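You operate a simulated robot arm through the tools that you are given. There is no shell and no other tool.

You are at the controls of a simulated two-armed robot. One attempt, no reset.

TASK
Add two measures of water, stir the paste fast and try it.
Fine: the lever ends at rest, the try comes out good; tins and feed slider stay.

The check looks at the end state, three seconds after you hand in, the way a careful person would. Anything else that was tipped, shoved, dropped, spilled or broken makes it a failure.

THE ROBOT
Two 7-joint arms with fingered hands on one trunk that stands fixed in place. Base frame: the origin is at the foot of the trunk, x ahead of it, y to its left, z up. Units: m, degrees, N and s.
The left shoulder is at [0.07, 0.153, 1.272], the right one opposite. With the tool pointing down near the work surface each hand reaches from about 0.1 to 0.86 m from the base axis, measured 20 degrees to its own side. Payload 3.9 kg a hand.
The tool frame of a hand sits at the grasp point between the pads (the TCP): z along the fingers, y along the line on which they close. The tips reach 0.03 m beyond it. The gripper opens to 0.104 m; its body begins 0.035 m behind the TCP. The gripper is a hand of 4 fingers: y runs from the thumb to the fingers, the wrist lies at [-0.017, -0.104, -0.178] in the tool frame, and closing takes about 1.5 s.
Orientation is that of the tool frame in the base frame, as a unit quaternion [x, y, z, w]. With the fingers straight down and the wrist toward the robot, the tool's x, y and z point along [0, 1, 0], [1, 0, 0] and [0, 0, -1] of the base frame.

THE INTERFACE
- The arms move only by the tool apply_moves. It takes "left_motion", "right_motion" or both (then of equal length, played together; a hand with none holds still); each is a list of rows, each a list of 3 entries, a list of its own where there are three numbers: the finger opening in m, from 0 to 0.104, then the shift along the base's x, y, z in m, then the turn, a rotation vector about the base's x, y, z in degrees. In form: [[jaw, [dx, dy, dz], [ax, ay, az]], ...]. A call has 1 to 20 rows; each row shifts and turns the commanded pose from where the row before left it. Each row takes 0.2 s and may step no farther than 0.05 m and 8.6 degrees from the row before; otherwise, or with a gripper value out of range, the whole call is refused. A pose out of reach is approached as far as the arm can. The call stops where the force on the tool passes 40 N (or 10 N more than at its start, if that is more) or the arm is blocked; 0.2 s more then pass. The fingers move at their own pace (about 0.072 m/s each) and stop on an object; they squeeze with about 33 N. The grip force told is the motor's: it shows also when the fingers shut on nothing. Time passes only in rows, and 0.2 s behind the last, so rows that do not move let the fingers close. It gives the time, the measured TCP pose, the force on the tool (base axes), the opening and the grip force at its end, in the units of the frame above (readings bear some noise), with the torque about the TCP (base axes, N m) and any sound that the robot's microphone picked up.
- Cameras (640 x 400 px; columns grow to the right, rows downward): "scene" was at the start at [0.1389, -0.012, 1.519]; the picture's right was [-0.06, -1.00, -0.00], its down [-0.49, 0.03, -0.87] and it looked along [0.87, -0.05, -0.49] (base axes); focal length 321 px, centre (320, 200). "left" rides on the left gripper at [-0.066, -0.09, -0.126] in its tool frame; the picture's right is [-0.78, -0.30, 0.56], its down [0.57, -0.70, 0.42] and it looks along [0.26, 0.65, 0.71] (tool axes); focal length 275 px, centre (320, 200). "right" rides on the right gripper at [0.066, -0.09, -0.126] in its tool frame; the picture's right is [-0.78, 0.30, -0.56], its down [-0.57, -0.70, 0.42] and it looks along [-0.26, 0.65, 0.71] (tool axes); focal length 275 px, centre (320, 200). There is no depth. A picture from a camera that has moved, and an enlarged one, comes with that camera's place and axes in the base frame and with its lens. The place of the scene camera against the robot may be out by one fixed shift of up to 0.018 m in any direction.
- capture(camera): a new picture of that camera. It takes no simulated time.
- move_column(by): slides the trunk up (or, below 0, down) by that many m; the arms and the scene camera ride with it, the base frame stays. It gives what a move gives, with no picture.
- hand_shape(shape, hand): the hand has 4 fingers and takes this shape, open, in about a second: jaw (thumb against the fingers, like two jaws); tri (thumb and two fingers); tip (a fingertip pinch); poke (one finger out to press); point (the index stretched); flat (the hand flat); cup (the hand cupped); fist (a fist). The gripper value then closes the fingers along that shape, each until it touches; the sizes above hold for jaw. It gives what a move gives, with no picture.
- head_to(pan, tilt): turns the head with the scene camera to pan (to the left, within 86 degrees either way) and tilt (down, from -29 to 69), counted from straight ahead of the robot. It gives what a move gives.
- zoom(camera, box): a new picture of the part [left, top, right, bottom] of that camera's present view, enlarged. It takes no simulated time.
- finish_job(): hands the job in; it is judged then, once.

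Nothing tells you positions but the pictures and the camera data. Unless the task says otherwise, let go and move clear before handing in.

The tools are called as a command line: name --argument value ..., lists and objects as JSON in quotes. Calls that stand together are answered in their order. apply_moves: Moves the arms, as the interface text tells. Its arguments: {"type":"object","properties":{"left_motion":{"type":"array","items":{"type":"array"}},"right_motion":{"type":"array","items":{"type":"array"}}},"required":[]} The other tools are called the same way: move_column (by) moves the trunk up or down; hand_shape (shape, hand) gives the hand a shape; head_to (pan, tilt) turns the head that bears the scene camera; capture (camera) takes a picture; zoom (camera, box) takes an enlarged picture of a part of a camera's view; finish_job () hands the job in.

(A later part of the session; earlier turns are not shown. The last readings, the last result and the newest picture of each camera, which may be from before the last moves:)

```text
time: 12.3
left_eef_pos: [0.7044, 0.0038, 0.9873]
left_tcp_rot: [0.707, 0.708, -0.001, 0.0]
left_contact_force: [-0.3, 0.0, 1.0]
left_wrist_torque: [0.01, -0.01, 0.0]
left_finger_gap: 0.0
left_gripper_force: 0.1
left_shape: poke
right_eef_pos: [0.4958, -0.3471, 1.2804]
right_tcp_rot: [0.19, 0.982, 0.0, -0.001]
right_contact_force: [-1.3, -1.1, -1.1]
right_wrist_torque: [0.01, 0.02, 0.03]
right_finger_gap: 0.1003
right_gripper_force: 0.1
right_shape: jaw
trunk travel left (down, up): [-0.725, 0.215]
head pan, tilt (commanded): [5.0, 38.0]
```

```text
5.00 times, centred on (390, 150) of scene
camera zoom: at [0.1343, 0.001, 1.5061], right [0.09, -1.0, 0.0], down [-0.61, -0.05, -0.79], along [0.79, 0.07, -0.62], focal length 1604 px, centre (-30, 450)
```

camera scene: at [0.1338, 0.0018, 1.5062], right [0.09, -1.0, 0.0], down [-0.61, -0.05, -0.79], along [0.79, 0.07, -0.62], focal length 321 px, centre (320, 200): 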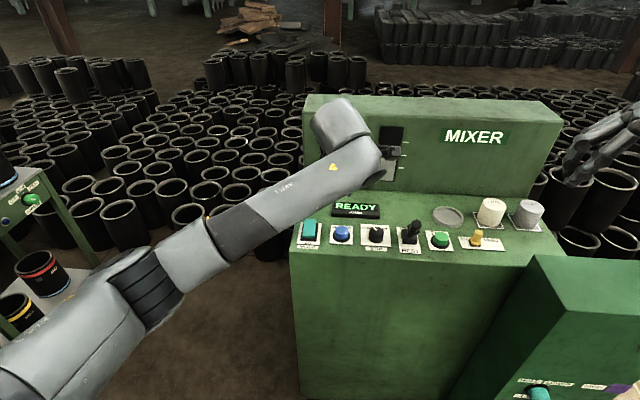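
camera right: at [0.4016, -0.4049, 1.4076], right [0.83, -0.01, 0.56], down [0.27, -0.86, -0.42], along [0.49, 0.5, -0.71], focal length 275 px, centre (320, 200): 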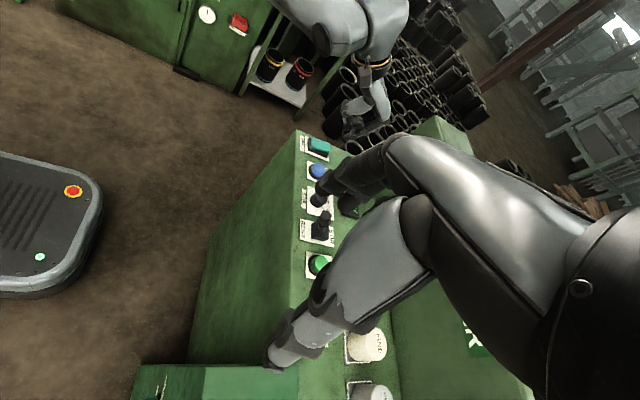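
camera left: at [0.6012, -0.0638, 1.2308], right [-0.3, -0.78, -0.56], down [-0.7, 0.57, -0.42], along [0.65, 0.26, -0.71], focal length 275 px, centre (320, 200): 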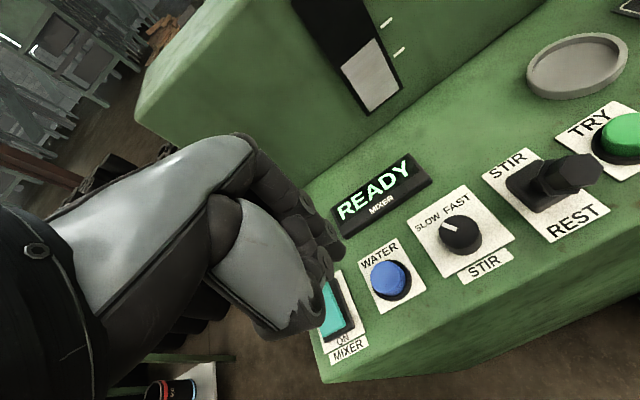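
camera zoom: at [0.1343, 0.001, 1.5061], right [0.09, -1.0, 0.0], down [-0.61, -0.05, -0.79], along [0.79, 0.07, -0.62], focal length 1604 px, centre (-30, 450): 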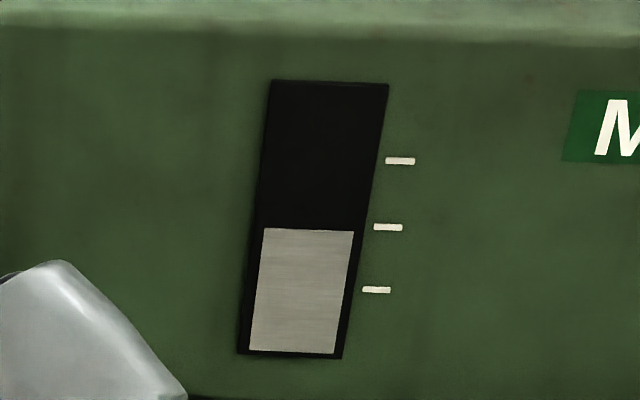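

First faint contact force (about 1 N) appears at TCP z≈0.987. I'll press on in 2 mm steps.

apply_moves --left_motion '[[0.0, [0.0, 0.0, -0.003], [0, 0, 0]]]'

```text
time: 12.7
left_eef_pos: [0.704, 0.0048, 0.9842]
left_tcp_rot: [0.707, 0.707, 0.0, 0.0]
left_contact_force: [0.4, 0.2, 2.7]
left_wrist_torque: [0.02, -0.01, 0.0]
left_finger_gap: 0.0
left_gripper_force: 0.1
left_shape: poke
right_eef_pos: [0.4966, -0.3474, 1.2811]
right_tcp_rot: [0.189, 0.982, 0.0, -0.001]
right_contact_force: [-0.4, -1.0, 0.7]
right_wrist_torque: [0.01, 0.01, -0.01]
right_finger_gap: 0.1005
right_gripper_force: 0.0
right_shape: jaw
trunk travel left (down, up): [-0.725, 0.215]
head pan, tilt (commanded): [5.0, 38.0]
heard: click
```

Heard a click at about 2.7 N: the WATER button has registered. I'll check the gauge and display before releasing.

zoom --camera "scene" --box '[340, 110, 440, 190]'

zoom --camera "left" --box '[180, 100, 500, 300]'

```text
5.00 times, centred on (390, 150) of scene
camera zoom: at [0.134, 0.0007, 1.5062], right [0.09, -1.0, 0.0], down [-0.61, -0.05, -0.79], along [0.79, 0.07, -0.62], focal length 1604 px, centre (-30, 450)
```

zoom: 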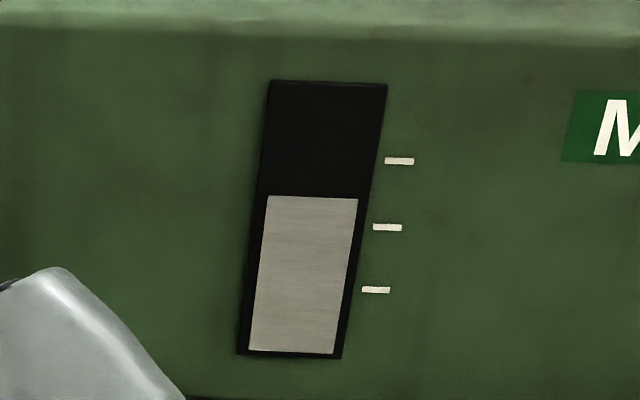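

```text
2.00 times, centred on (340, 200) of left
camera zoom: at [0.6134, -0.0615, 1.109], right [-0.3, -0.78, -0.56], down [-0.7, 0.57, -0.42], along [0.65, 0.27, -0.71], focal length 551 px, centre (280, 200)
```

zoom: 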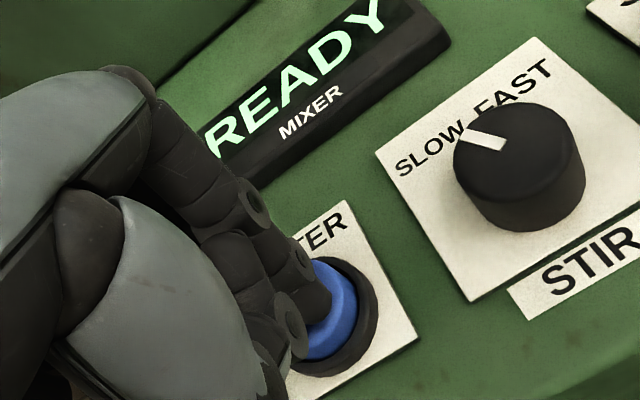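

The level rose by half a tick spacing (from the middle tick to between the middle and top one). I'll release now and see whether it holds.

apply_moves --left_motion '[[0.0, [0.0, 0.0, 0.01], [0, 0, 0]], [0.0, [0.0, 0.0, 0.0], [0, 0, 0]]]'

zoom --camera "scene" --box '[340, 110, 440, 190]'

zoom --camera "left" --box '[180, 100, 500, 300]'

```text
time: 13.3
left_eef_pos: [0.7033, 0.0049, 0.9939]
left_tcp_rot: [0.707, 0.707, -0.001, -0.001]
left_contact_force: [-0.1, -0.7, 0.1]
left_wrist_torque: [0.0, 0.01, -0.01]
left_finger_gap: 0.0
left_gripper_force: 0.1
left_shape: poke
right_eef_pos: [0.4966, -0.3478, 1.2802]
right_tcp_rot: [0.19, 0.982, 0.0, -0.001]
right_contact_force: [-0.1, 0.3, 0.6]
right_wrist_torque: [-0.01, 0.03, 0.01]
right_finger_gap: 0.1005
right_gripper_force: 0.0
right_shape: jaw
trunk travel left (down, up): [-0.725, 0.215]
head pan, tilt (commanded): [5.0, 38.0]
```

```text
5.00 times, centred on (390, 150) of scene
camera zoom: at [0.1344, 0.0009, 1.5061], right [0.09, -1.0, 0.0], down [-0.61, -0.05, -0.79], along [0.78, 0.07, -0.62], focal length 1604 px, centre (-30, 450)
```

zoom: 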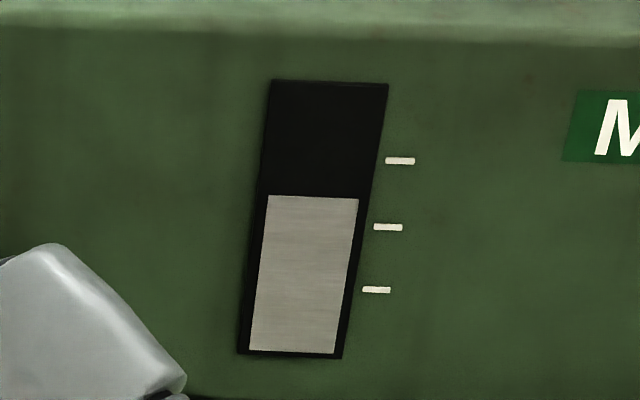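

```text
2.00 times, centred on (340, 200) of left
camera zoom: at [0.6127, -0.0606, 1.119], right [-0.3, -0.78, -0.56], down [-0.7, 0.57, -0.42], along [0.65, 0.27, -0.71], focal length 551 px, centre (280, 200)
```

zoom: 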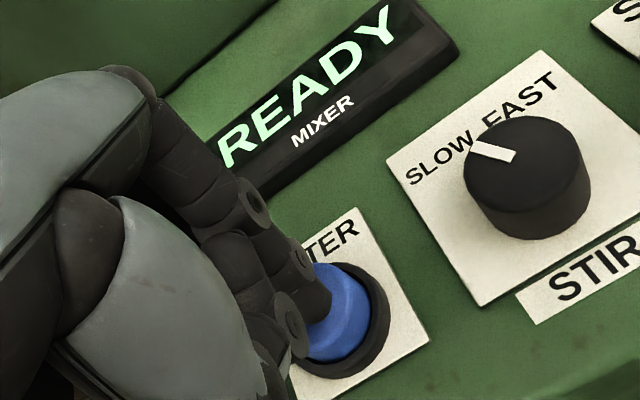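

The level holds steady after release, so one press is one measure. Now the second press, to the same depth, followed by a release.

apply_moves --left_motion '[[0.0, [0.0, 0.0, -0.007], [0, 0, 0]], [0.0, [0.0, 0.0, -0.003], [0, 0, 0]], [0.0, [0.0, 0.0, 0.01], [0, 0, 0]], [0.0, [0.0, 0.0, 0.0], [0, 0, 0]]]'

zoom --camera "scene" --box '[340, 110, 440, 190]'

zoom --camera "left" --box '[180, 100, 500, 300]'

```text
time: 14.3
left_eef_pos: [0.7021, 0.0039, 0.9923]
left_tcp_rot: [0.707, 0.707, -0.001, -0.001]
left_contact_force: [-0.2, 0.1, 0.0]
left_wrist_torque: [0.03, 0.02, -0.02]
left_finger_gap: 0.0
left_gripper_force: 0.1
left_shape: poke
right_eef_pos: [0.4956, -0.3464, 1.281]
right_tcp_rot: [0.191, 0.982, 0.0, -0.001]
right_contact_force: [-0.5, 0.8, 0.2]
right_wrist_torque: [-0.03, -0.02, -0.02]
right_finger_gap: 0.1003
right_gripper_force: 0.0
right_shape: jaw
trunk travel left (down, up): [-0.725, 0.215]
head pan, tilt (commanded): [5.0, 38.0]
heard: click
```

```text
5.00 times, centred on (390, 150) of scene
camera zoom: at [0.1345, 0.001, 1.5061], right [0.09, -1.0, 0.0], down [-0.61, -0.05, -0.79], along [0.78, 0.07, -0.62], focal length 1604 px, centre (-30, 450)
```

zoom: 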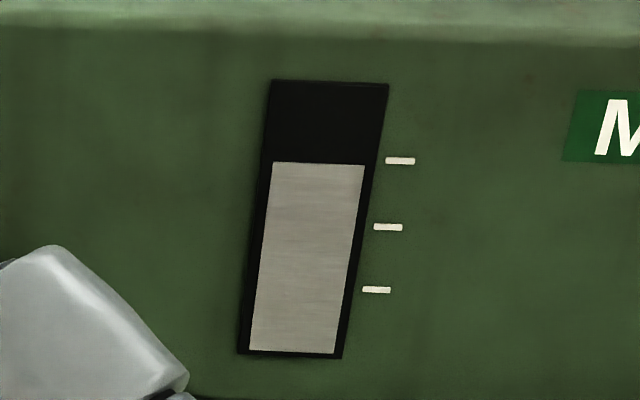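

```text
2.00 times, centred on (340, 200) of left
camera zoom: at [0.6131, -0.0615, 1.1179], right [-0.3, -0.78, -0.56], down [-0.7, 0.57, -0.42], along [0.65, 0.26, -0.71], focal length 551 px, centre (280, 200)
```

zoom: 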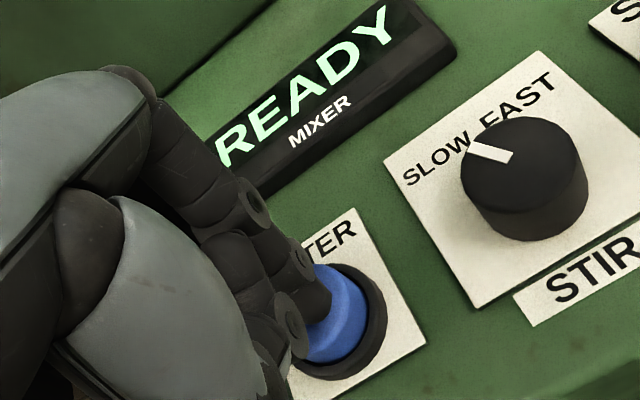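

The second click raised the level exactly to the top tick, so two measures are in. Next comes the knob: it's centred near [0.705, -0.080], top z≈0.966, pointer about 25° left of straight ahead at SLOW, with FAST about 25° to the right. I'll lift the left hand, change it to a three-finger grip and put the right hand in poke so its camera sees better.

apply_moves --left_motion '[[0.0, [0.0, 0.0, 0.04], [0, 0, 0]], [0.0, [0.0, -0.02, 0.04], [0, 0, 0]], [0.0, [0.0, -0.03, 0.02], [0, 0, 0]], [0.0, [0.0, -0.034, 0.0], [0, 0, 0]], [0.0, [0.0, 0.0, 0.0], [0, 0, 0]]]'

hand_shape --hand "left" --shape "tri"

hand_shape --hand "right" --shape "poke"

capture --camera "right"

capture --camera "left"

capture --camera "scene"

```text
time: 15.5
left_eef_pos: [0.705, -0.0763, 1.0946]
left_tcp_rot: [0.707, 0.708, -0.001, 0.0]
left_contact_force: [-0.1, 0.1, -0.7]
left_wrist_torque: [0.0, 0.0, -0.02]
left_finger_gap: 0.0
left_gripper_force: 0.2
left_shape: poke
right_eef_pos: [0.4958, -0.3462, 1.2804]
right_tcp_rot: [0.19, 0.982, 0.0, 0.0]
right_contact_force: [-0.4, 0.3, 0.4]
right_wrist_torque: [0.01, -0.02, 0.03]
right_finger_gap: 0.1006
right_gripper_force: 0.1
right_shape: jaw
trunk travel left (down, up): [-0.725, 0.215]
head pan, tilt (commanded): [5.0, 38.0]
```

```text
time: 16.4
left_eef_pos: [0.7036, -0.077, 1.0942]
left_tcp_rot: [0.707, 0.707, 0.0, 0.0]
left_contact_force: [-0.2, 0.4, -0.2]
left_wrist_torque: [-0.02, -0.01, 0.0]
left_finger_gap: 0.1037
left_gripper_force: 0.0
left_shape: tri
right_eef_pos: [0.4975, -0.3475, 1.2807]
right_tcp_rot: [0.19, 0.982, 0.0, -0.001]
right_contact_force: [0.7, 0.1, -0.8]
right_wrist_torque: [0.0, 0.03, 0.0]
right_finger_gap: 0.1003
right_gripper_force: 0.0
right_shape: jaw
trunk travel left (down, up): [-0.725, 0.215]
head pan, tilt (commanded): [5.0, 38.0]
```

```text
time: 17.3
left_eef_pos: [0.7026, -0.0759, 1.0931]
left_tcp_rot: [0.707, 0.707, 0.0, 0.001]
left_contact_force: [0.6, -0.3, -0.2]
left_wrist_torque: [-0.05, -0.06, 0.03]
left_finger_gap: 0.104
left_gripper_force: 0.0
left_shape: tri
right_eef_pos: [0.4956, -0.3462, 1.2806]
right_tcp_rot: [0.191, 0.982, 0.0, -0.001]
right_contact_force: [0.0, 0.4, 0.4]
right_wrist_torque: [0.01, -0.02, -0.01]
right_finger_gap: 0.0001
right_gripper_force: 0.1
right_shape: poke
trunk travel left (down, up): [-0.725, 0.215]
head pan, tilt (commanded): [5.0, 38.0]
```

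```text
taken
camera right: at [0.4022, -0.4056, 1.4072], right [0.83, -0.02, 0.56], down [0.27, -0.86, -0.43], along [0.49, 0.5, -0.71], focal length 275 px, centre (320, 200)
```

right: 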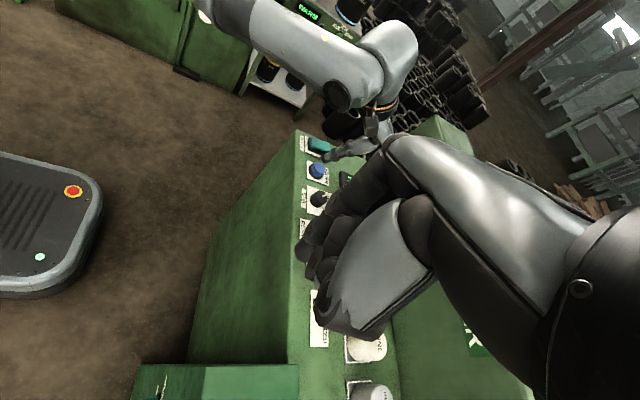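

```text
taken
camera left: at [0.6134, -0.1419, 1.2189], right [-0.3, -0.78, -0.56], down [-0.7, 0.57, -0.42], along [0.65, 0.26, -0.71], focal length 275 px, centre (320, 200)
```

left: 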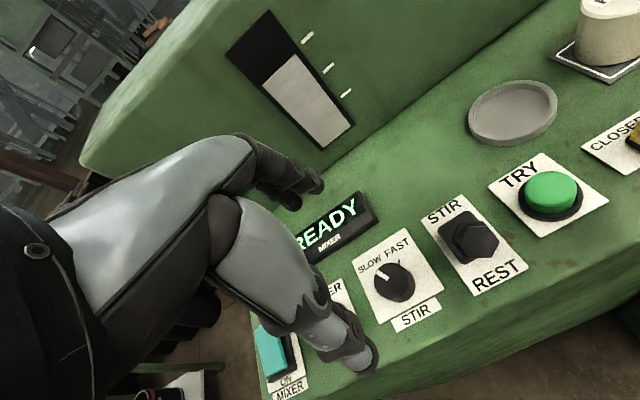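

```text
taken
camera scene: at [0.1345, 0.001, 1.5061], right [0.09, -1.0, 0.0], down [-0.61, -0.05, -0.79], along [0.78, 0.07, -0.62], focal length 321 px, centre (320, 200)
```

scene: 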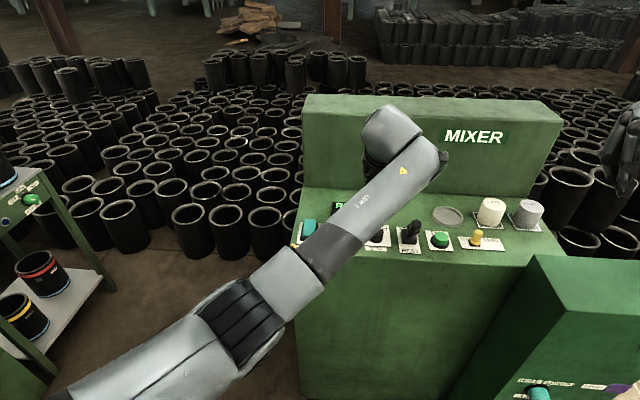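

The left hand is open in the three-finger shape above the knob. I'll zoom to measure the knob centre relative to the grasp point.

zoom --camera "left" --box '[240, 150, 480, 380]'

zoom --camera "right" --box '[280, 80, 420, 220]'

```text
1.74 times, centred on (360, 265) of left
camera zoom: at [0.6134, -0.1419, 1.2189], right [-0.3, -0.78, -0.56], down [-0.7, 0.57, -0.42], along [0.65, 0.26, -0.71], focal length 479 px, centre (250, 87)
```

zoom: 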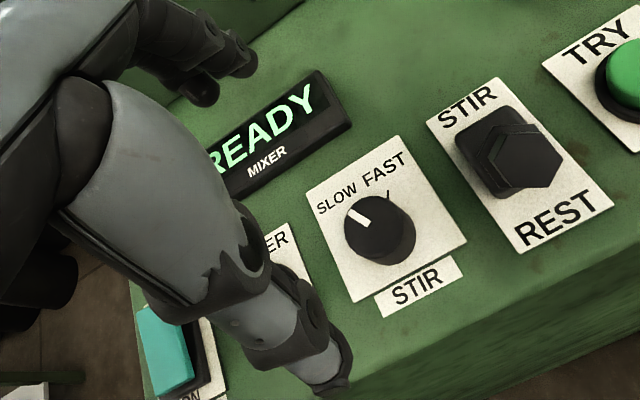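

```text
2.86 times, centred on (350, 150) of right
camera zoom: at [0.4022, -0.4056, 1.4072], right [0.83, -0.02, 0.56], down [0.27, -0.86, -0.43], along [0.49, 0.5, -0.71], focal length 786 px, centre (234, 343)
```

zoom: 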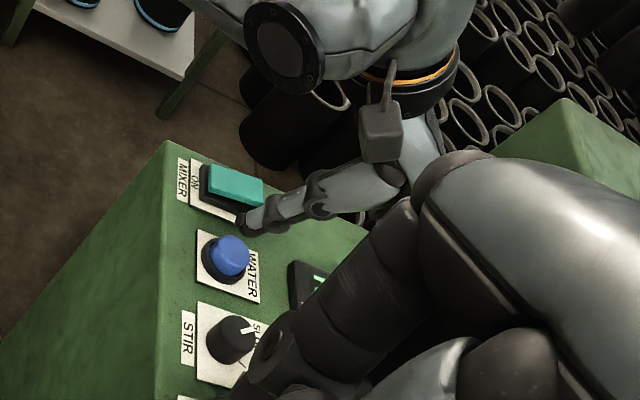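

The knob centre measures about [0.706, -0.081] and the FAST tick lies about 55–60° clockwise from the pointer. I'll pre-turn the left hand +25°, narrow the fingers to 7 cm and lower to just above the knob.

apply_moves --left_motion '[[0.07, [0.0015, -0.001, 0.0], [0, 0, 8.4]], [0.07, [0.0, 0.0, 0.0], [0, 0, 8.4]], [0.07, [0.0, 0.0, -0.02], [0, 0, 8.4]], [0.07, [0.0, 0.0, -0.03], [0, 0, 0]], [0.07, [0.0, 0.0, -0.02], [0, 0, 0]], [0.07, [0.0, 0.0, 0.0], [0, 0, 0]]]'

capture --camera "left"

zoom --camera "right" --box '[280, 80, 420, 220]'

```text
time: 18.7
left_eef_pos: [0.7038, -0.0804, 1.0253]
left_tcp_rot: [0.536, 0.844, 0.0, 0.0]
left_contact_force: [-0.2, -0.1, 0.8]
left_wrist_torque: [0.01, -0.01, 0.04]
left_finger_gap: 0.0705
left_gripper_force: 0.0
left_shape: tri
right_eef_pos: [0.4953, -0.3471, 1.2813]
right_tcp_rot: [0.19, 0.982, -0.001, 0.0]
right_contact_force: [0.1, -0.2, 0.4]
right_wrist_torque: [0.0, 0.02, 0.02]
right_finger_gap: 0.0002
right_gripper_force: 0.0
right_shape: poke
trunk travel left (down, up): [-0.725, 0.215]
head pan, tilt (commanded): [5.0, 38.0]
```

```text
taken
camera left: at [0.6499, -0.1771, 1.1497], right [0.06, -0.83, -0.56], down [-0.88, 0.22, -0.42], along [0.47, 0.52, -0.71], focal length 275 px, centre (320, 200)
```

left: 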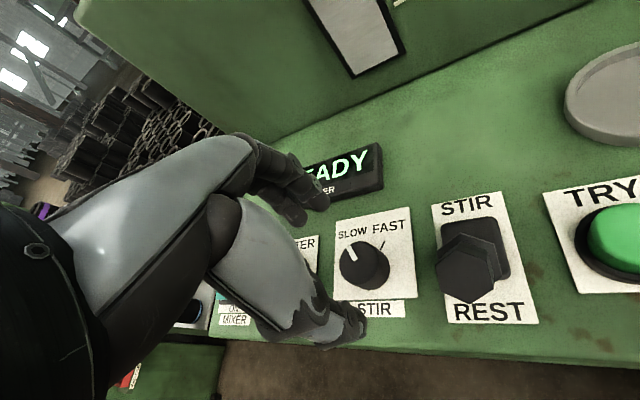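

```text
2.86 times, centred on (350, 150) of right
camera zoom: at [0.4021, -0.4058, 1.4071], right [0.83, -0.02, 0.56], down [0.27, -0.86, -0.43], along [0.49, 0.5, -0.71], focal length 786 px, centre (234, 343)
```

zoom: 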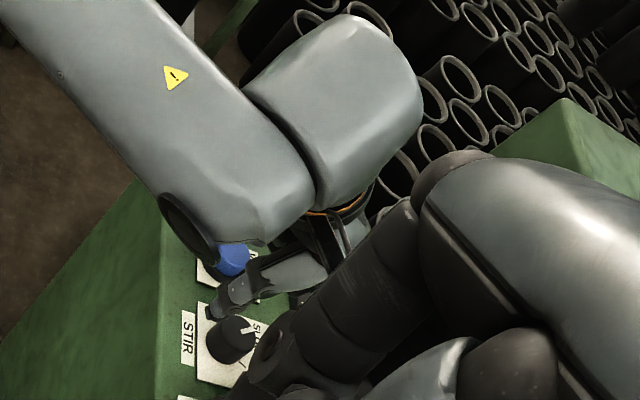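

The fingers straddle the knob in line with the pointer and the lever is clear to the right. I'll zoom, then lower toward the grasp height.

apply_moves --left_motion '[[0.07, [0.0015, -0.001, -0.015], [0, 0, 0]], [0.07, [0.0, 0.0, -0.01], [0, 0, 0]], [0.07, [0.0, 0.0, 0.0], [0, 0, 0]]]'

zoom --camera "left" --box '[220, 120, 540, 360]'

zoom --camera "right" --box '[300, 130, 380, 220]'

```text
time: 19.5
left_eef_pos: [0.7065, -0.079, 0.9959]
left_tcp_rot: [0.536, 0.844, 0.0, 0.001]
left_contact_force: [-0.1, -0.6, -0.2]
left_wrist_torque: [-0.02, 0.0, 0.02]
left_finger_gap: 0.0703
left_gripper_force: 0.2
left_shape: tri
right_eef_pos: [0.4953, -0.346, 1.281]
right_tcp_rot: [0.19, 0.982, 0.0, -0.001]
right_contact_force: [-0.2, -0.5, -0.7]
right_wrist_torque: [-0.02, -0.02, 0.0]
right_finger_gap: 0.0
right_gripper_force: 0.1
right_shape: poke
trunk travel left (down, up): [-0.725, 0.215]
head pan, tilt (commanded): [5.0, 38.0]
```

```text
1.67 times, centred on (380, 240) of left
camera zoom: at [0.6525, -0.1776, 1.1226], right [0.06, -0.83, -0.56], down [-0.88, 0.22, -0.42], along [0.47, 0.52, -0.71], focal length 459 px, centre (220, 133)
```

zoom: 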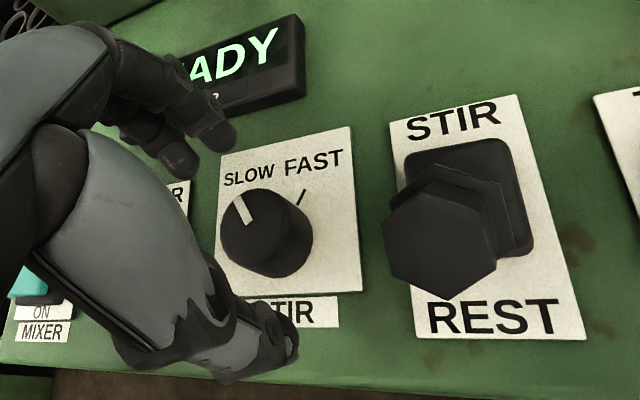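

```text
4.44 times, centred on (340, 175) of right
camera zoom: at [0.4021, -0.4056, 1.4072], right [0.83, -0.02, 0.56], down [0.27, -0.86, -0.43], along [0.49, 0.5, -0.71], focal length 1224 px, centre (231, 311)
```

zoom: 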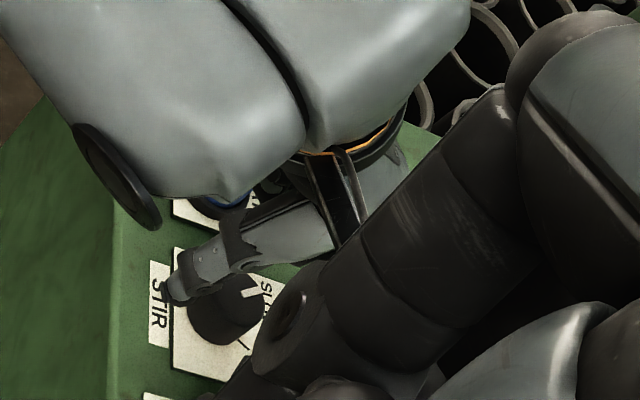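

The knob centre is within about 3 mm of the grasp point. I'll lower another 13 mm so the tips go beside the knob, then close.

apply_moves --left_motion '[[0.07, [0.0, -0.002, -0.005], [0, 0, 0]], [0.07, [0.0, 0.0, -0.005], [0, 0, 0]], [0.07, [0.0, 0.0, -0.003], [0, 0, 0]], [0.07, [0.0, 0.0, 0.0], [0, 0, 0]]]'

zoom --camera "left" --box '[220, 120, 540, 360]'

zoom --camera "right" --box '[300, 130, 380, 220]'

```text
time: 20.5
left_eef_pos: [0.7094, -0.0768, 0.9843]
left_tcp_rot: [0.532, 0.847, 0.003, 0.0]
left_contact_force: [-0.3, -0.3, -0.7]
left_wrist_torque: [0.03, 0.0, -0.01]
left_finger_gap: 0.0701
left_gripper_force: 0.0
left_shape: tri
right_eef_pos: [0.4967, -0.347, 1.2817]
right_tcp_rot: [0.191, 0.982, 0.0, -0.002]
right_contact_force: [-0.3, -0.2, -1.1]
right_wrist_torque: [0.0, -0.05, 0.01]
right_finger_gap: 0.0
right_gripper_force: 0.0
right_shape: poke
trunk travel left (down, up): [-0.725, 0.215]
head pan, tilt (commanded): [5.0, 38.0]
```

```text
1.67 times, centred on (380, 240) of left
camera zoom: at [0.6564, -0.1753, 1.1099], right [0.07, -0.82, -0.56], down [-0.88, 0.21, -0.43], along [0.47, 0.52, -0.71], focal length 459 px, centre (220, 133)
```

zoom: 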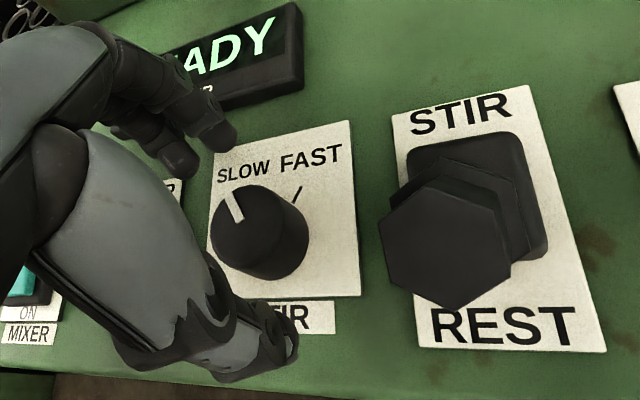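

```text
4.44 times, centred on (340, 175) of right
camera zoom: at [0.4022, -0.4058, 1.4071], right [0.83, -0.02, 0.56], down [0.27, -0.86, -0.43], along [0.49, 0.5, -0.71], focal length 1224 px, centre (231, 311)
```

zoom: 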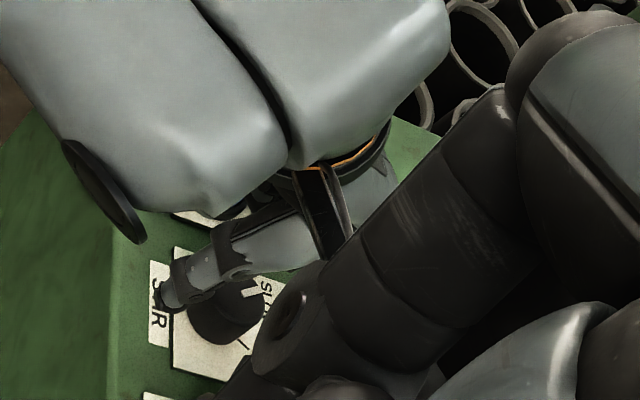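

The measured pose is a few millimetres off the commanded one, which could be a joint limit or arm contact. I'll check the scene view for clearance before gripping.

capture --camera "scene"

capture --camera "right"

```text
taken
camera scene: at [0.1345, 0.0009, 1.5061], right [0.09, -1.0, 0.0], down [-0.61, -0.05, -0.79], along [0.78, 0.07, -0.62], focal length 321 px, centre (320, 200)
```

scene: 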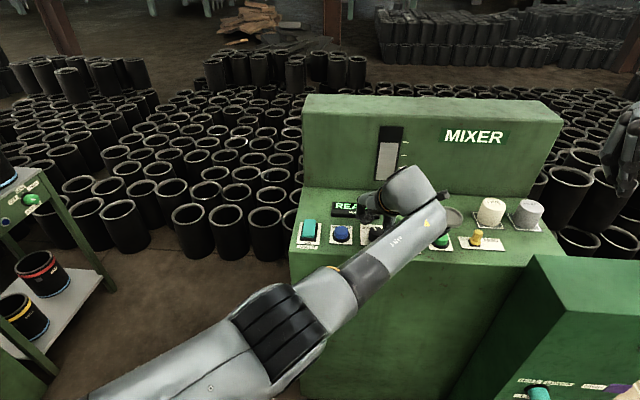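

```text
taken
camera right: at [0.4022, -0.4058, 1.4071], right [0.83, -0.02, 0.56], down [0.27, -0.86, -0.43], along [0.49, 0.5, -0.71], focal length 275 px, centre (320, 200)
```

right: 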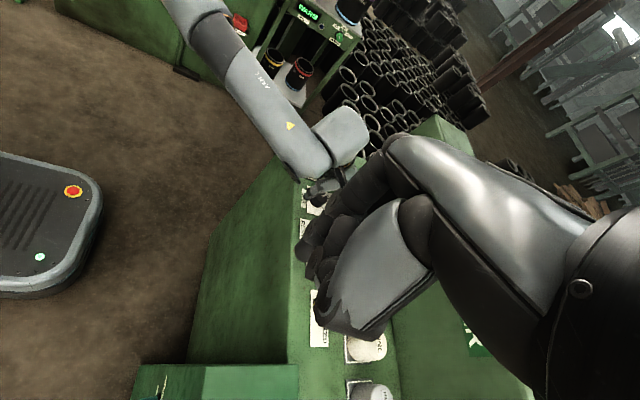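

Nothing touches the console, so the offset looks like a wrist limit at +25° yaw. I'll turn the hand back about 17° (fingers still clear around the knob) and check the pose error again.

apply_moves --left_motion '[[0.07, [0.0, 0.0, 0.004], [0, 0, -8.4]], [0.07, [0.0, 0.0, 0.0], [0, 0, -8.4]], [0.07, [0.0, 0.0, 0.0], [0, 0, 0]], [0.07, [0.0, 0.0, 0.0], [0, 0, 0]]]'

zoom --camera "left" --box '[220, 120, 540, 360]'

```text
time: 21.5
left_eef_pos: [0.706, -0.0847, 0.989]
left_tcp_rot: [0.654, 0.756, 0.0, 0.0]
left_contact_force: [-0.4, 0.0, 0.0]
left_wrist_torque: [0.01, 0.0, 0.01]
left_finger_gap: 0.0705
left_gripper_force: 0.1
left_shape: tri
right_eef_pos: [0.4957, -0.3471, 1.2809]
right_tcp_rot: [0.189, 0.982, 0.001, -0.001]
right_contact_force: [-0.5, 0.3, -0.7]
right_wrist_torque: [-0.01, 0.01, 0.02]
right_finger_gap: 0.0002
right_gripper_force: 0.0
right_shape: poke
trunk travel left (down, up): [-0.725, 0.215]
head pan, tilt (commanded): [5.0, 38.0]
```

```text
1.67 times, centred on (380, 240) of left
camera zoom: at [0.6261, -0.162, 1.1144], right [-0.18, -0.81, -0.56], down [-0.78, 0.46, -0.42], along [0.6, 0.36, -0.71], focal length 459 px, centre (220, 133)
```

zoom: 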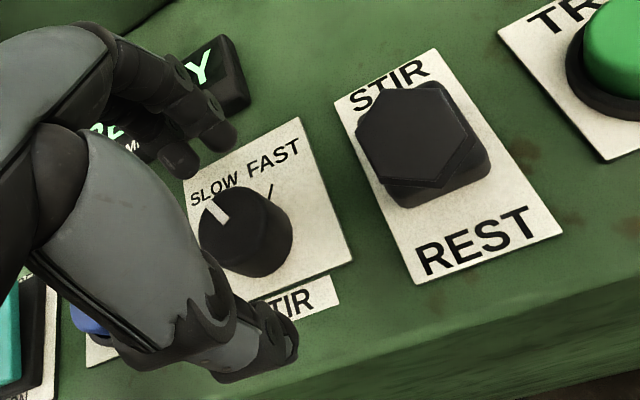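

The pose error is gone and the knob centre [0.706, -0.083] lines up with the grasp point. I'll lower 8 mm and close the fingers on the knob.

apply_moves --left_motion '[[0.07, [0.0, 0.001, -0.005], [0, 0, 0]], [0.07, [0.0, 0.0, -0.003], [0, 0, 0]], [0.05, [0.0, 0.0, 0.0], [0, 0, 0]], [0.04, [0.0, 0.0, 0.0], [0, 0, 0]], [0.03, [0.0, 0.0, 0.0], [0, 0, 0]], [0.03, [0.0, 0.0, 0.0], [0, 0, 0]], [0.03, [0.0, 0.0, 0.0], [0, 0, 0]]]'

zoom --camera "left" --box '[220, 120, 540, 360]'

zoom --camera "right" --box '[290, 130, 370, 220]'

```text
time: 23.1
left_eef_pos: [0.7087, -0.0831, 0.98]
left_tcp_rot: [0.654, 0.757, -0.001, 0.0]
left_contact_force: [4.7, -0.2, 1.3]
left_wrist_torque: [0.03, -0.16, 0.01]
left_finger_gap: 0.0315
left_gripper_force: 0.0
left_shape: tri
right_eef_pos: [0.4969, -0.3477, 1.2812]
right_tcp_rot: [0.189, 0.982, 0.001, -0.001]
right_contact_force: [0.2, 0.0, -0.4]
right_wrist_torque: [-0.02, 0.03, 0.0]
right_finger_gap: 0.0
right_gripper_force: 0.0
right_shape: poke
trunk travel left (down, up): [-0.725, 0.215]
head pan, tilt (commanded): [5.0, 38.0]
```

```text
1.67 times, centred on (380, 240) of left
camera zoom: at [0.6278, -0.1603, 1.1059], right [-0.18, -0.81, -0.56], down [-0.78, 0.46, -0.42], along [0.6, 0.36, -0.71], focal length 459 px, centre (220, 133)
```

zoom: 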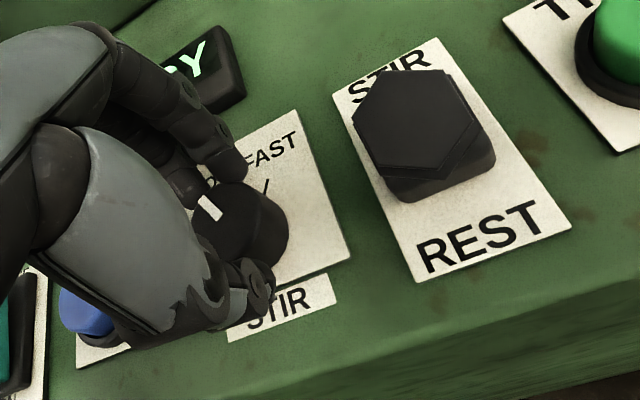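

```text
4.44 times, centred on (330, 175) of right
camera zoom: at [0.4032, -0.4056, 1.4069], right [0.83, -0.01, 0.56], down [0.27, -0.86, -0.43], along [0.49, 0.5, -0.71], focal length 1224 px, centre (276, 311)
```

zoom: 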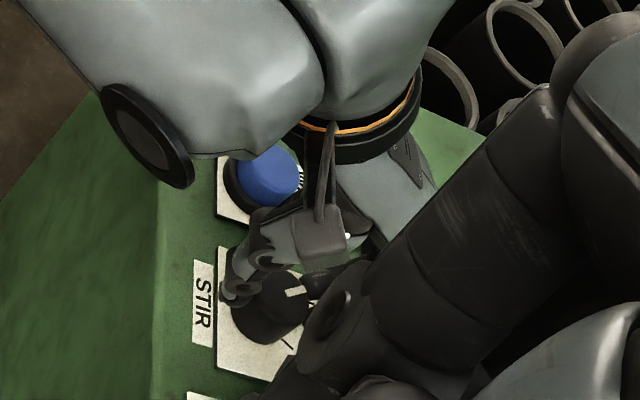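

The fingers have met the knob (gap about 31 mm). I'll squeeze a bit more and check the grip force before turning.

apply_moves --left_motion '[[0.02, [0.0, 0.0, 0.0], [0, 0, 0]], [0.01, [0.0, 0.0, 0.0], [0, 0, 0]], [0.01, [0.0, 0.0, 0.0], [0, 0, 0]]]'

zoom --camera "left" --box '[220, 120, 540, 360]'

```text
time: 23.9
left_eef_pos: [0.707, -0.0813, 0.9788]
left_tcp_rot: [0.653, 0.757, -0.001, 0.0]
left_contact_force: [6.0, 0.4, 1.1]
left_wrist_torque: [0.02, -0.21, -0.09]
left_finger_gap: 0.0266
left_gripper_force: 33.1
left_shape: tri
right_eef_pos: [0.4969, -0.3481, 1.2792]
right_tcp_rot: [0.191, 0.982, 0.0, -0.001]
right_contact_force: [0.4, 0.4, 0.4]
right_wrist_torque: [-0.01, 0.01, 0.02]
right_finger_gap: 0.0001
right_gripper_force: 0.1
right_shape: poke
trunk travel left (down, up): [-0.725, 0.215]
head pan, tilt (commanded): [5.0, 38.0]
```

```text
1.67 times, centred on (380, 240) of left
camera zoom: at [0.6278, -0.1604, 1.1055], right [-0.18, -0.81, -0.56], down [-0.78, 0.46, -0.42], along [0.6, 0.36, -0.71], focal length 459 px, centre (220, 133)
```

zoom: 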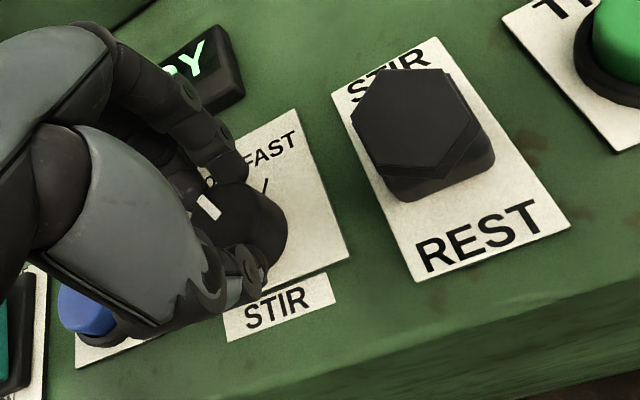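

The knob is firmly gripped (33 N). I'll start turning clockwise (seen from above) toward FAST and check partway.

apply_moves --left_motion '[[0.01, [0.0, 0.0, 0.0], [0, 0, -8]], [0.01, [0.0, 0.0, 0.0], [0, 0, -8]], [0.01, [0.0, 0.0, 0.0], [0, 0, -8]], [0.01, [0.0, 0.0, 0.0], [0, 0, 0]]]'

zoom --camera "left" --box '[220, 120, 540, 360]'

zoom --camera "right" --box '[290, 130, 370, 220]'

```text
time: 24.9
left_eef_pos: [0.7065, -0.0813, 0.9809]
left_tcp_rot: [0.796, 0.605, 0.0, 0.0]
left_contact_force: [2.5, 4.2, 1.0]
left_wrist_torque: [0.08, -0.17, 0.02]
left_finger_gap: 0.0264
left_gripper_force: 32.7
left_shape: tri
right_eef_pos: [0.4966, -0.3453, 1.2809]
right_tcp_rot: [0.19, 0.982, 0.0, -0.001]
right_contact_force: [-0.3, 0.9, -0.5]
right_wrist_torque: [0.02, 0.0, 0.01]
right_finger_gap: 0.0
right_gripper_force: 0.1
right_shape: poke
trunk travel left (down, up): [-0.725, 0.215]
head pan, tilt (commanded): [5.0, 38.0]
```

```text
1.67 times, centred on (380, 240) of left
camera zoom: at [0.6023, -0.1197, 1.1055], right [-0.49, -0.67, -0.56], down [-0.52, 0.74, -0.42], along [0.69, 0.08, -0.71], focal length 459 px, centre (220, 133)
```

zoom: 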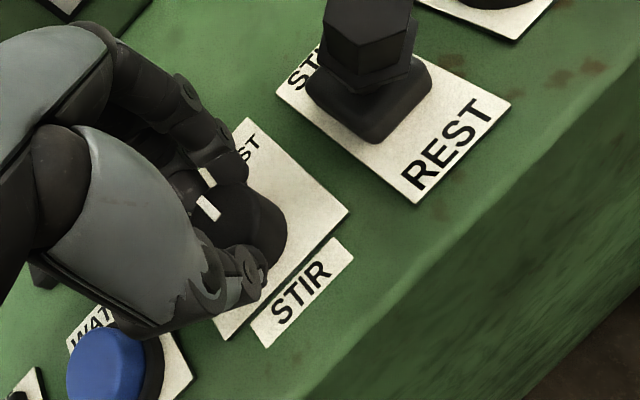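

```text
4.44 times, centred on (330, 175) of right
camera zoom: at [0.4031, -0.4042, 1.4073], right [0.83, -0.01, 0.56], down [0.27, -0.86, -0.42], along [0.49, 0.5, -0.71], focal length 1224 px, centre (276, 311)
```

zoom: 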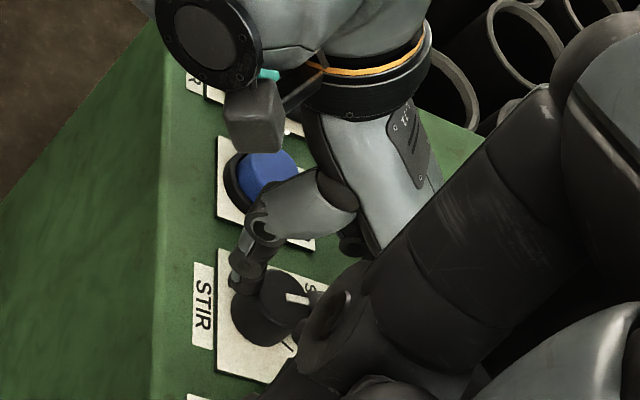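

The knob has turned with the hand and the pointer now points about straight ahead. I'll continue another 24°.

apply_moves --left_motion '[[0.01, [0.0, 0.0, 0.0], [0, 0, -8]], [0.01, [0.0, 0.0, 0.0], [0, 0, -8]], [0.01, [0.0, 0.0, 0.0], [0, 0, -8]], [0.01, [0.0, 0.0, 0.0], [0, 0, 0]]]'

zoom --camera "left" --box '[220, 120, 540, 360]'

zoom --camera "right" --box '[290, 130, 370, 220]'

```text
time: 25.9
left_eef_pos: [0.7077, -0.0814, 0.9791]
left_tcp_rot: [0.905, 0.426, 0.0, 0.0]
left_contact_force: [2.9, 13.0, 1.7]
left_wrist_torque: [0.28, -0.08, 0.04]
left_finger_gap: 0.0262
left_gripper_force: 32.8
left_shape: tri
right_eef_pos: [0.496, -0.345, 1.2828]
right_tcp_rot: [0.191, 0.982, -0.001, -0.001]
right_contact_force: [0.5, -0.1, -0.6]
right_wrist_torque: [0.0, 0.0, -0.01]
right_finger_gap: 0.0
right_gripper_force: 0.1
right_shape: poke
trunk travel left (down, up): [-0.725, 0.215]
head pan, tilt (commanded): [5.0, 38.0]
```

```text
1.67 times, centred on (380, 240) of left
camera zoom: at [0.5958, -0.0738, 1.1053], right [-0.72, -0.41, -0.56], down [-0.18, 0.89, -0.42], along [0.67, -0.21, -0.71], focal length 459 px, centre (220, 133)
```

zoom: 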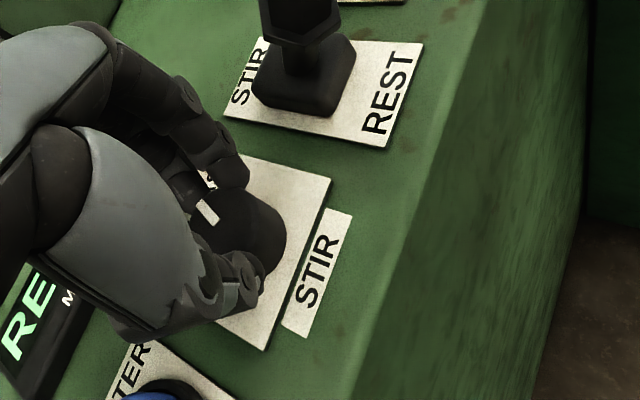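

```text
4.44 times, centred on (330, 175) of right
camera zoom: at [0.4025, -0.4028, 1.4079], right [0.83, -0.01, 0.56], down [0.27, -0.87, -0.42], along [0.49, 0.5, -0.72], focal length 1224 px, centre (276, 311)
```

zoom: 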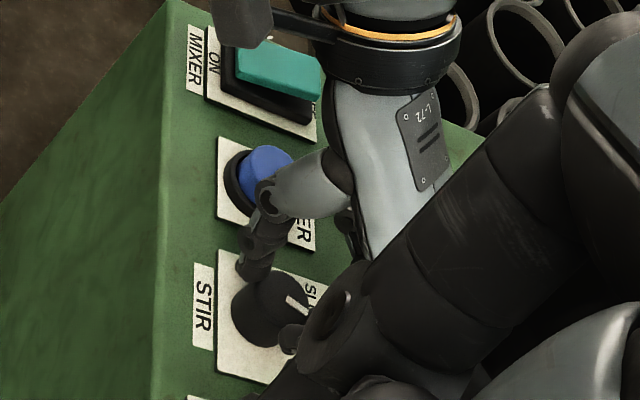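

The pointer is swinging toward FAST; a side load of 13 N has built up, so I'll ease the hand 1.5 mm left and turn another 8–12°.

apply_moves --left_motion '[[0.01, [0.0, 0.0015, 0.0], [0, 0, -6]], [0.01, [0.0, 0.0005, 0.0], [0, 0, -6]], [0.01, [0.0, 0.0, 0.0], [0, 0, 0]]]'

zoom --camera "right" --box '[300, 150, 350, 200]'

zoom --camera "left" --box '[220, 120, 540, 360]'

```text
time: 26.7
left_eef_pos: [0.7073, -0.0799, 0.9808]
left_tcp_rot: [0.944, 0.33, 0.0, 0.001]
left_contact_force: [5.9, 10.7, 2.2]
left_wrist_torque: [0.26, -0.11, 0.19]
left_finger_gap: 0.026
left_gripper_force: 32.8
left_shape: tri
right_eef_pos: [0.4963, -0.345, 1.2818]
right_tcp_rot: [0.19, 0.982, -0.001, -0.001]
right_contact_force: [0.0, 1.0, -0.6]
right_wrist_torque: [-0.01, -0.07, 0.0]
right_finger_gap: 0.0
right_gripper_force: 0.0
right_shape: poke
trunk travel left (down, up): [-0.725, 0.215]
head pan, tilt (commanded): [5.0, 38.0]
```

```text
8.00 times, centred on (325, 175) of right
camera zoom: at [0.4034, -0.4031, 1.4076], right [0.83, -0.01, 0.56], down [0.27, -0.86, -0.42], along [0.49, 0.5, -0.72], focal length 2202 px, centre (280, 400)
```

zoom: 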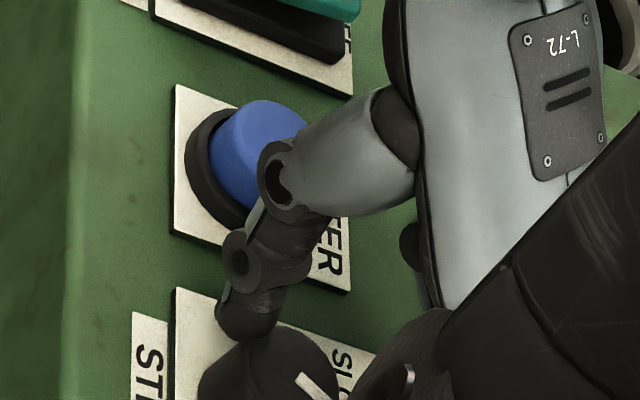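

```text
1.67 times, centred on (380, 240) of left
camera zoom: at [0.6001, -0.0496, 1.1053], right [-0.79, -0.25, -0.56], down [0.01, 0.9, -0.43], along [0.61, -0.35, -0.71], focal length 459 px, centre (220, 133)
```

zoom: 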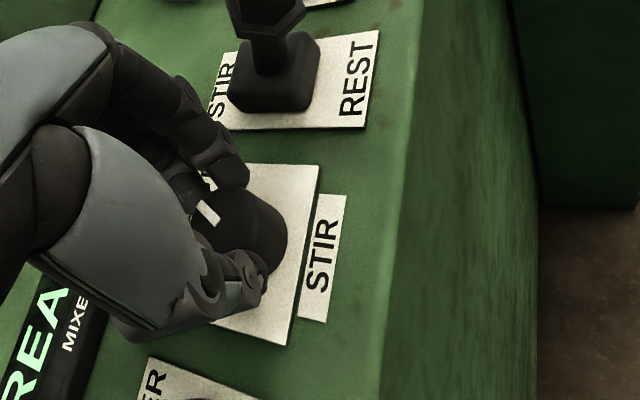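

The hand has turned 60° without slipping and the torque is starting to rise, suggesting the stop. I'll look closely at the pointer versus the FAST tick.

zoom --camera "right" --box '[305, 180, 365, 220]'

zoom --camera "scene" --box '[330, 190, 430, 260]'

```text
10.00 times, centred on (335, 200) of right
camera zoom: at [0.4034, -0.4031, 1.4076], right [0.83, -0.01, 0.56], down [0.27, -0.86, -0.42], along [0.49, 0.5, -0.72], focal length 2753 px, centre (170, 200)
```

zoom: 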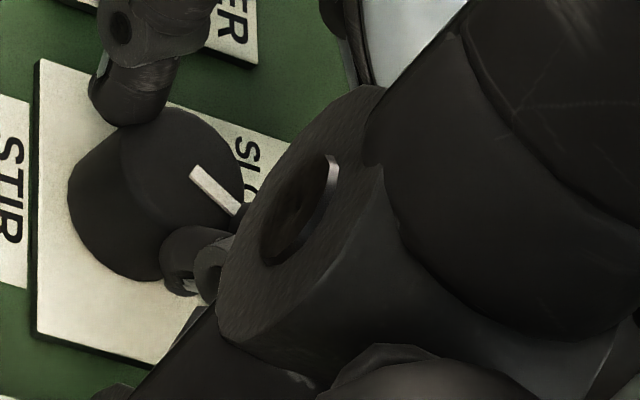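

```text
5.71 times, centred on (380, 225) of scene
camera zoom: at [0.1357, 0.0037, 1.506], right [0.09, -1.0, 0.0], down [-0.61, -0.06, -0.79], along [0.78, 0.07, -0.62], focal length 1833 px, centre (-23, 57)
```

zoom: 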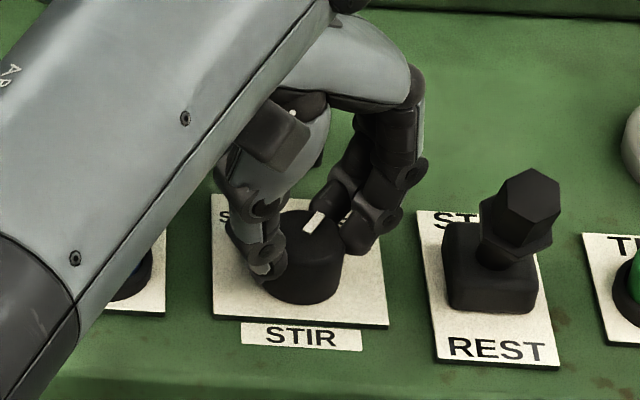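

The scene camera now shows the pointer turned to the FAST side. I'll open the fingers just a little, to keep clear of the lever, and lift straight up.

apply_moves --left_motion '[[0.035, [0.0, 0.0, 0.0], [0, 0, 0]], [0.045, [0.0, 0.0, 0.0], [0, 0, 0]], [0.045, [0.0, 0.0, 0.0], [0, 0, 0]], [0.045, [0.0, 0.0, 0.015], [0, 0, 0]], [0.045, [0.0, 0.0, 0.04], [0, 0, 0]], [0.045, [0.0, 0.0, 0.04], [0, 0, 0]], [0.045, [0.0, 0.0, 0.0], [0, 0, 0]]]'

zoom --camera "scene" --box '[290, 190, 450, 265]'

capture --camera "left"

capture --camera "right"

```text
time: 28.3
left_eef_pos: [0.7061, -0.0817, 1.0763]
left_tcp_rot: [0.944, 0.329, -0.001, 0.0]
left_contact_force: [0.5, -0.1, -0.3]
left_wrist_torque: [0.04, 0.0, -0.03]
left_finger_gap: 0.0448
left_gripper_force: 0.0
left_shape: tri
right_eef_pos: [0.4956, -0.3465, 1.2811]
right_tcp_rot: [0.191, 0.982, 0.001, -0.001]
right_contact_force: [0.2, 0.6, -0.1]
right_wrist_torque: [-0.01, 0.0, -0.01]
right_finger_gap: 0.0
right_gripper_force: 0.0
right_shape: poke
trunk travel left (down, up): [-0.725, 0.215]
head pan, tilt (commanded): [5.0, 38.0]
```

```text
4.00 times, centred on (370, 228) of scene
camera zoom: at [0.1349, 0.0011, 1.506], right [0.09, -1.0, 0.0], down [-0.61, -0.05, -0.79], along [0.78, 0.07, -0.62], focal length 1283 px, centre (120, 90)
```

zoom: 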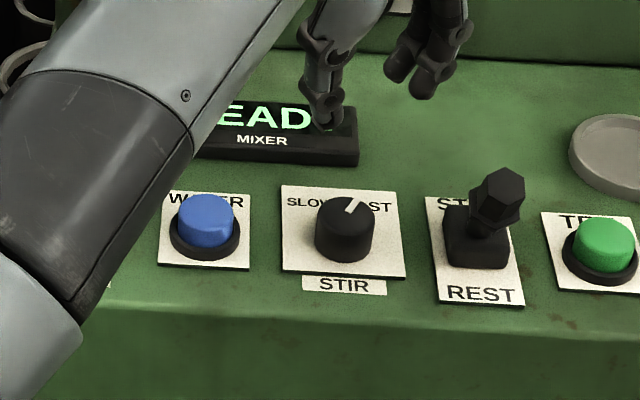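

```text
taken
camera left: at [0.5991, -0.0526, 1.2029], right [-0.79, -0.25, -0.56], down [0.01, 0.91, -0.42], along [0.61, -0.34, -0.71], focal length 275 px, centre (320, 200)
```

left: 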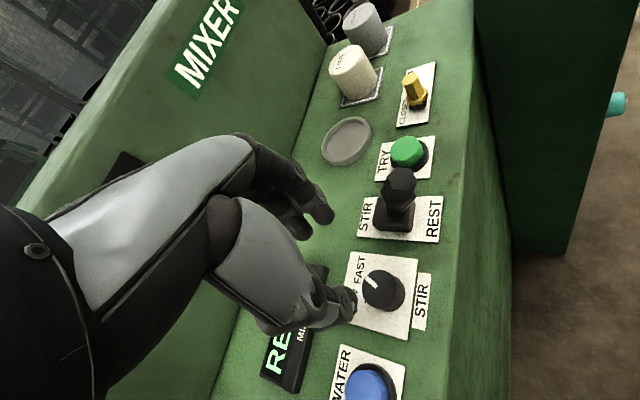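

```text
taken
camera right: at [0.4026, -0.4056, 1.407], right [0.83, -0.02, 0.56], down [0.27, -0.86, -0.43], along [0.49, 0.5, -0.71], focal length 275 px, centre (320, 200)
```

right: 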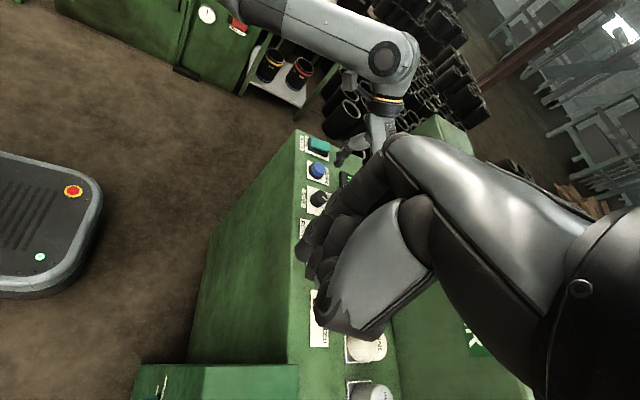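

The knob now points to FAST. I'll zoom the left camera on it to confirm it's lined up with the FAST tick.

zoom --camera "left" --box '[320, 150, 480, 350]'

zoom --camera "scene" --box '[350, 215, 410, 260]'

```text
2.00 times, centred on (400, 250) of left
camera zoom: at [0.5991, -0.0526, 1.2029], right [-0.79, -0.25, -0.56], down [0.01, 0.91, -0.42], along [0.61, -0.34, -0.71], focal length 551 px, centre (160, 100)
```

zoom: 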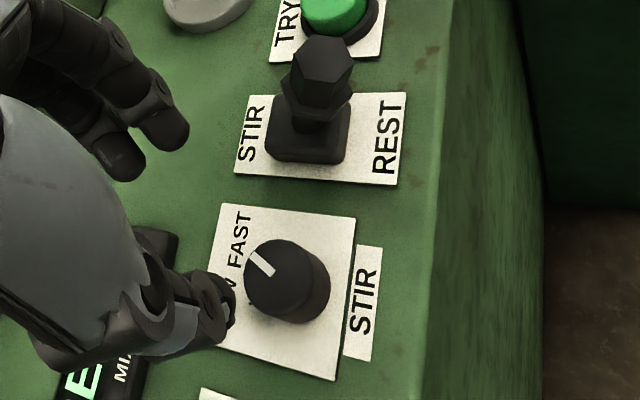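

```text
8.89 times, centred on (380, 238) of scene
camera zoom: at [0.1349, 0.0011, 1.506], right [0.09, -1.0, 0.0], down [-0.61, -0.05, -0.79], along [0.78, 0.07, -0.62], focal length 2851 px, centre (-213, -133)
```

zoom: 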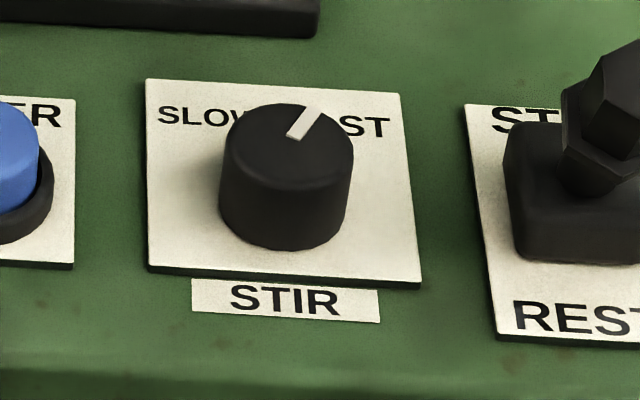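

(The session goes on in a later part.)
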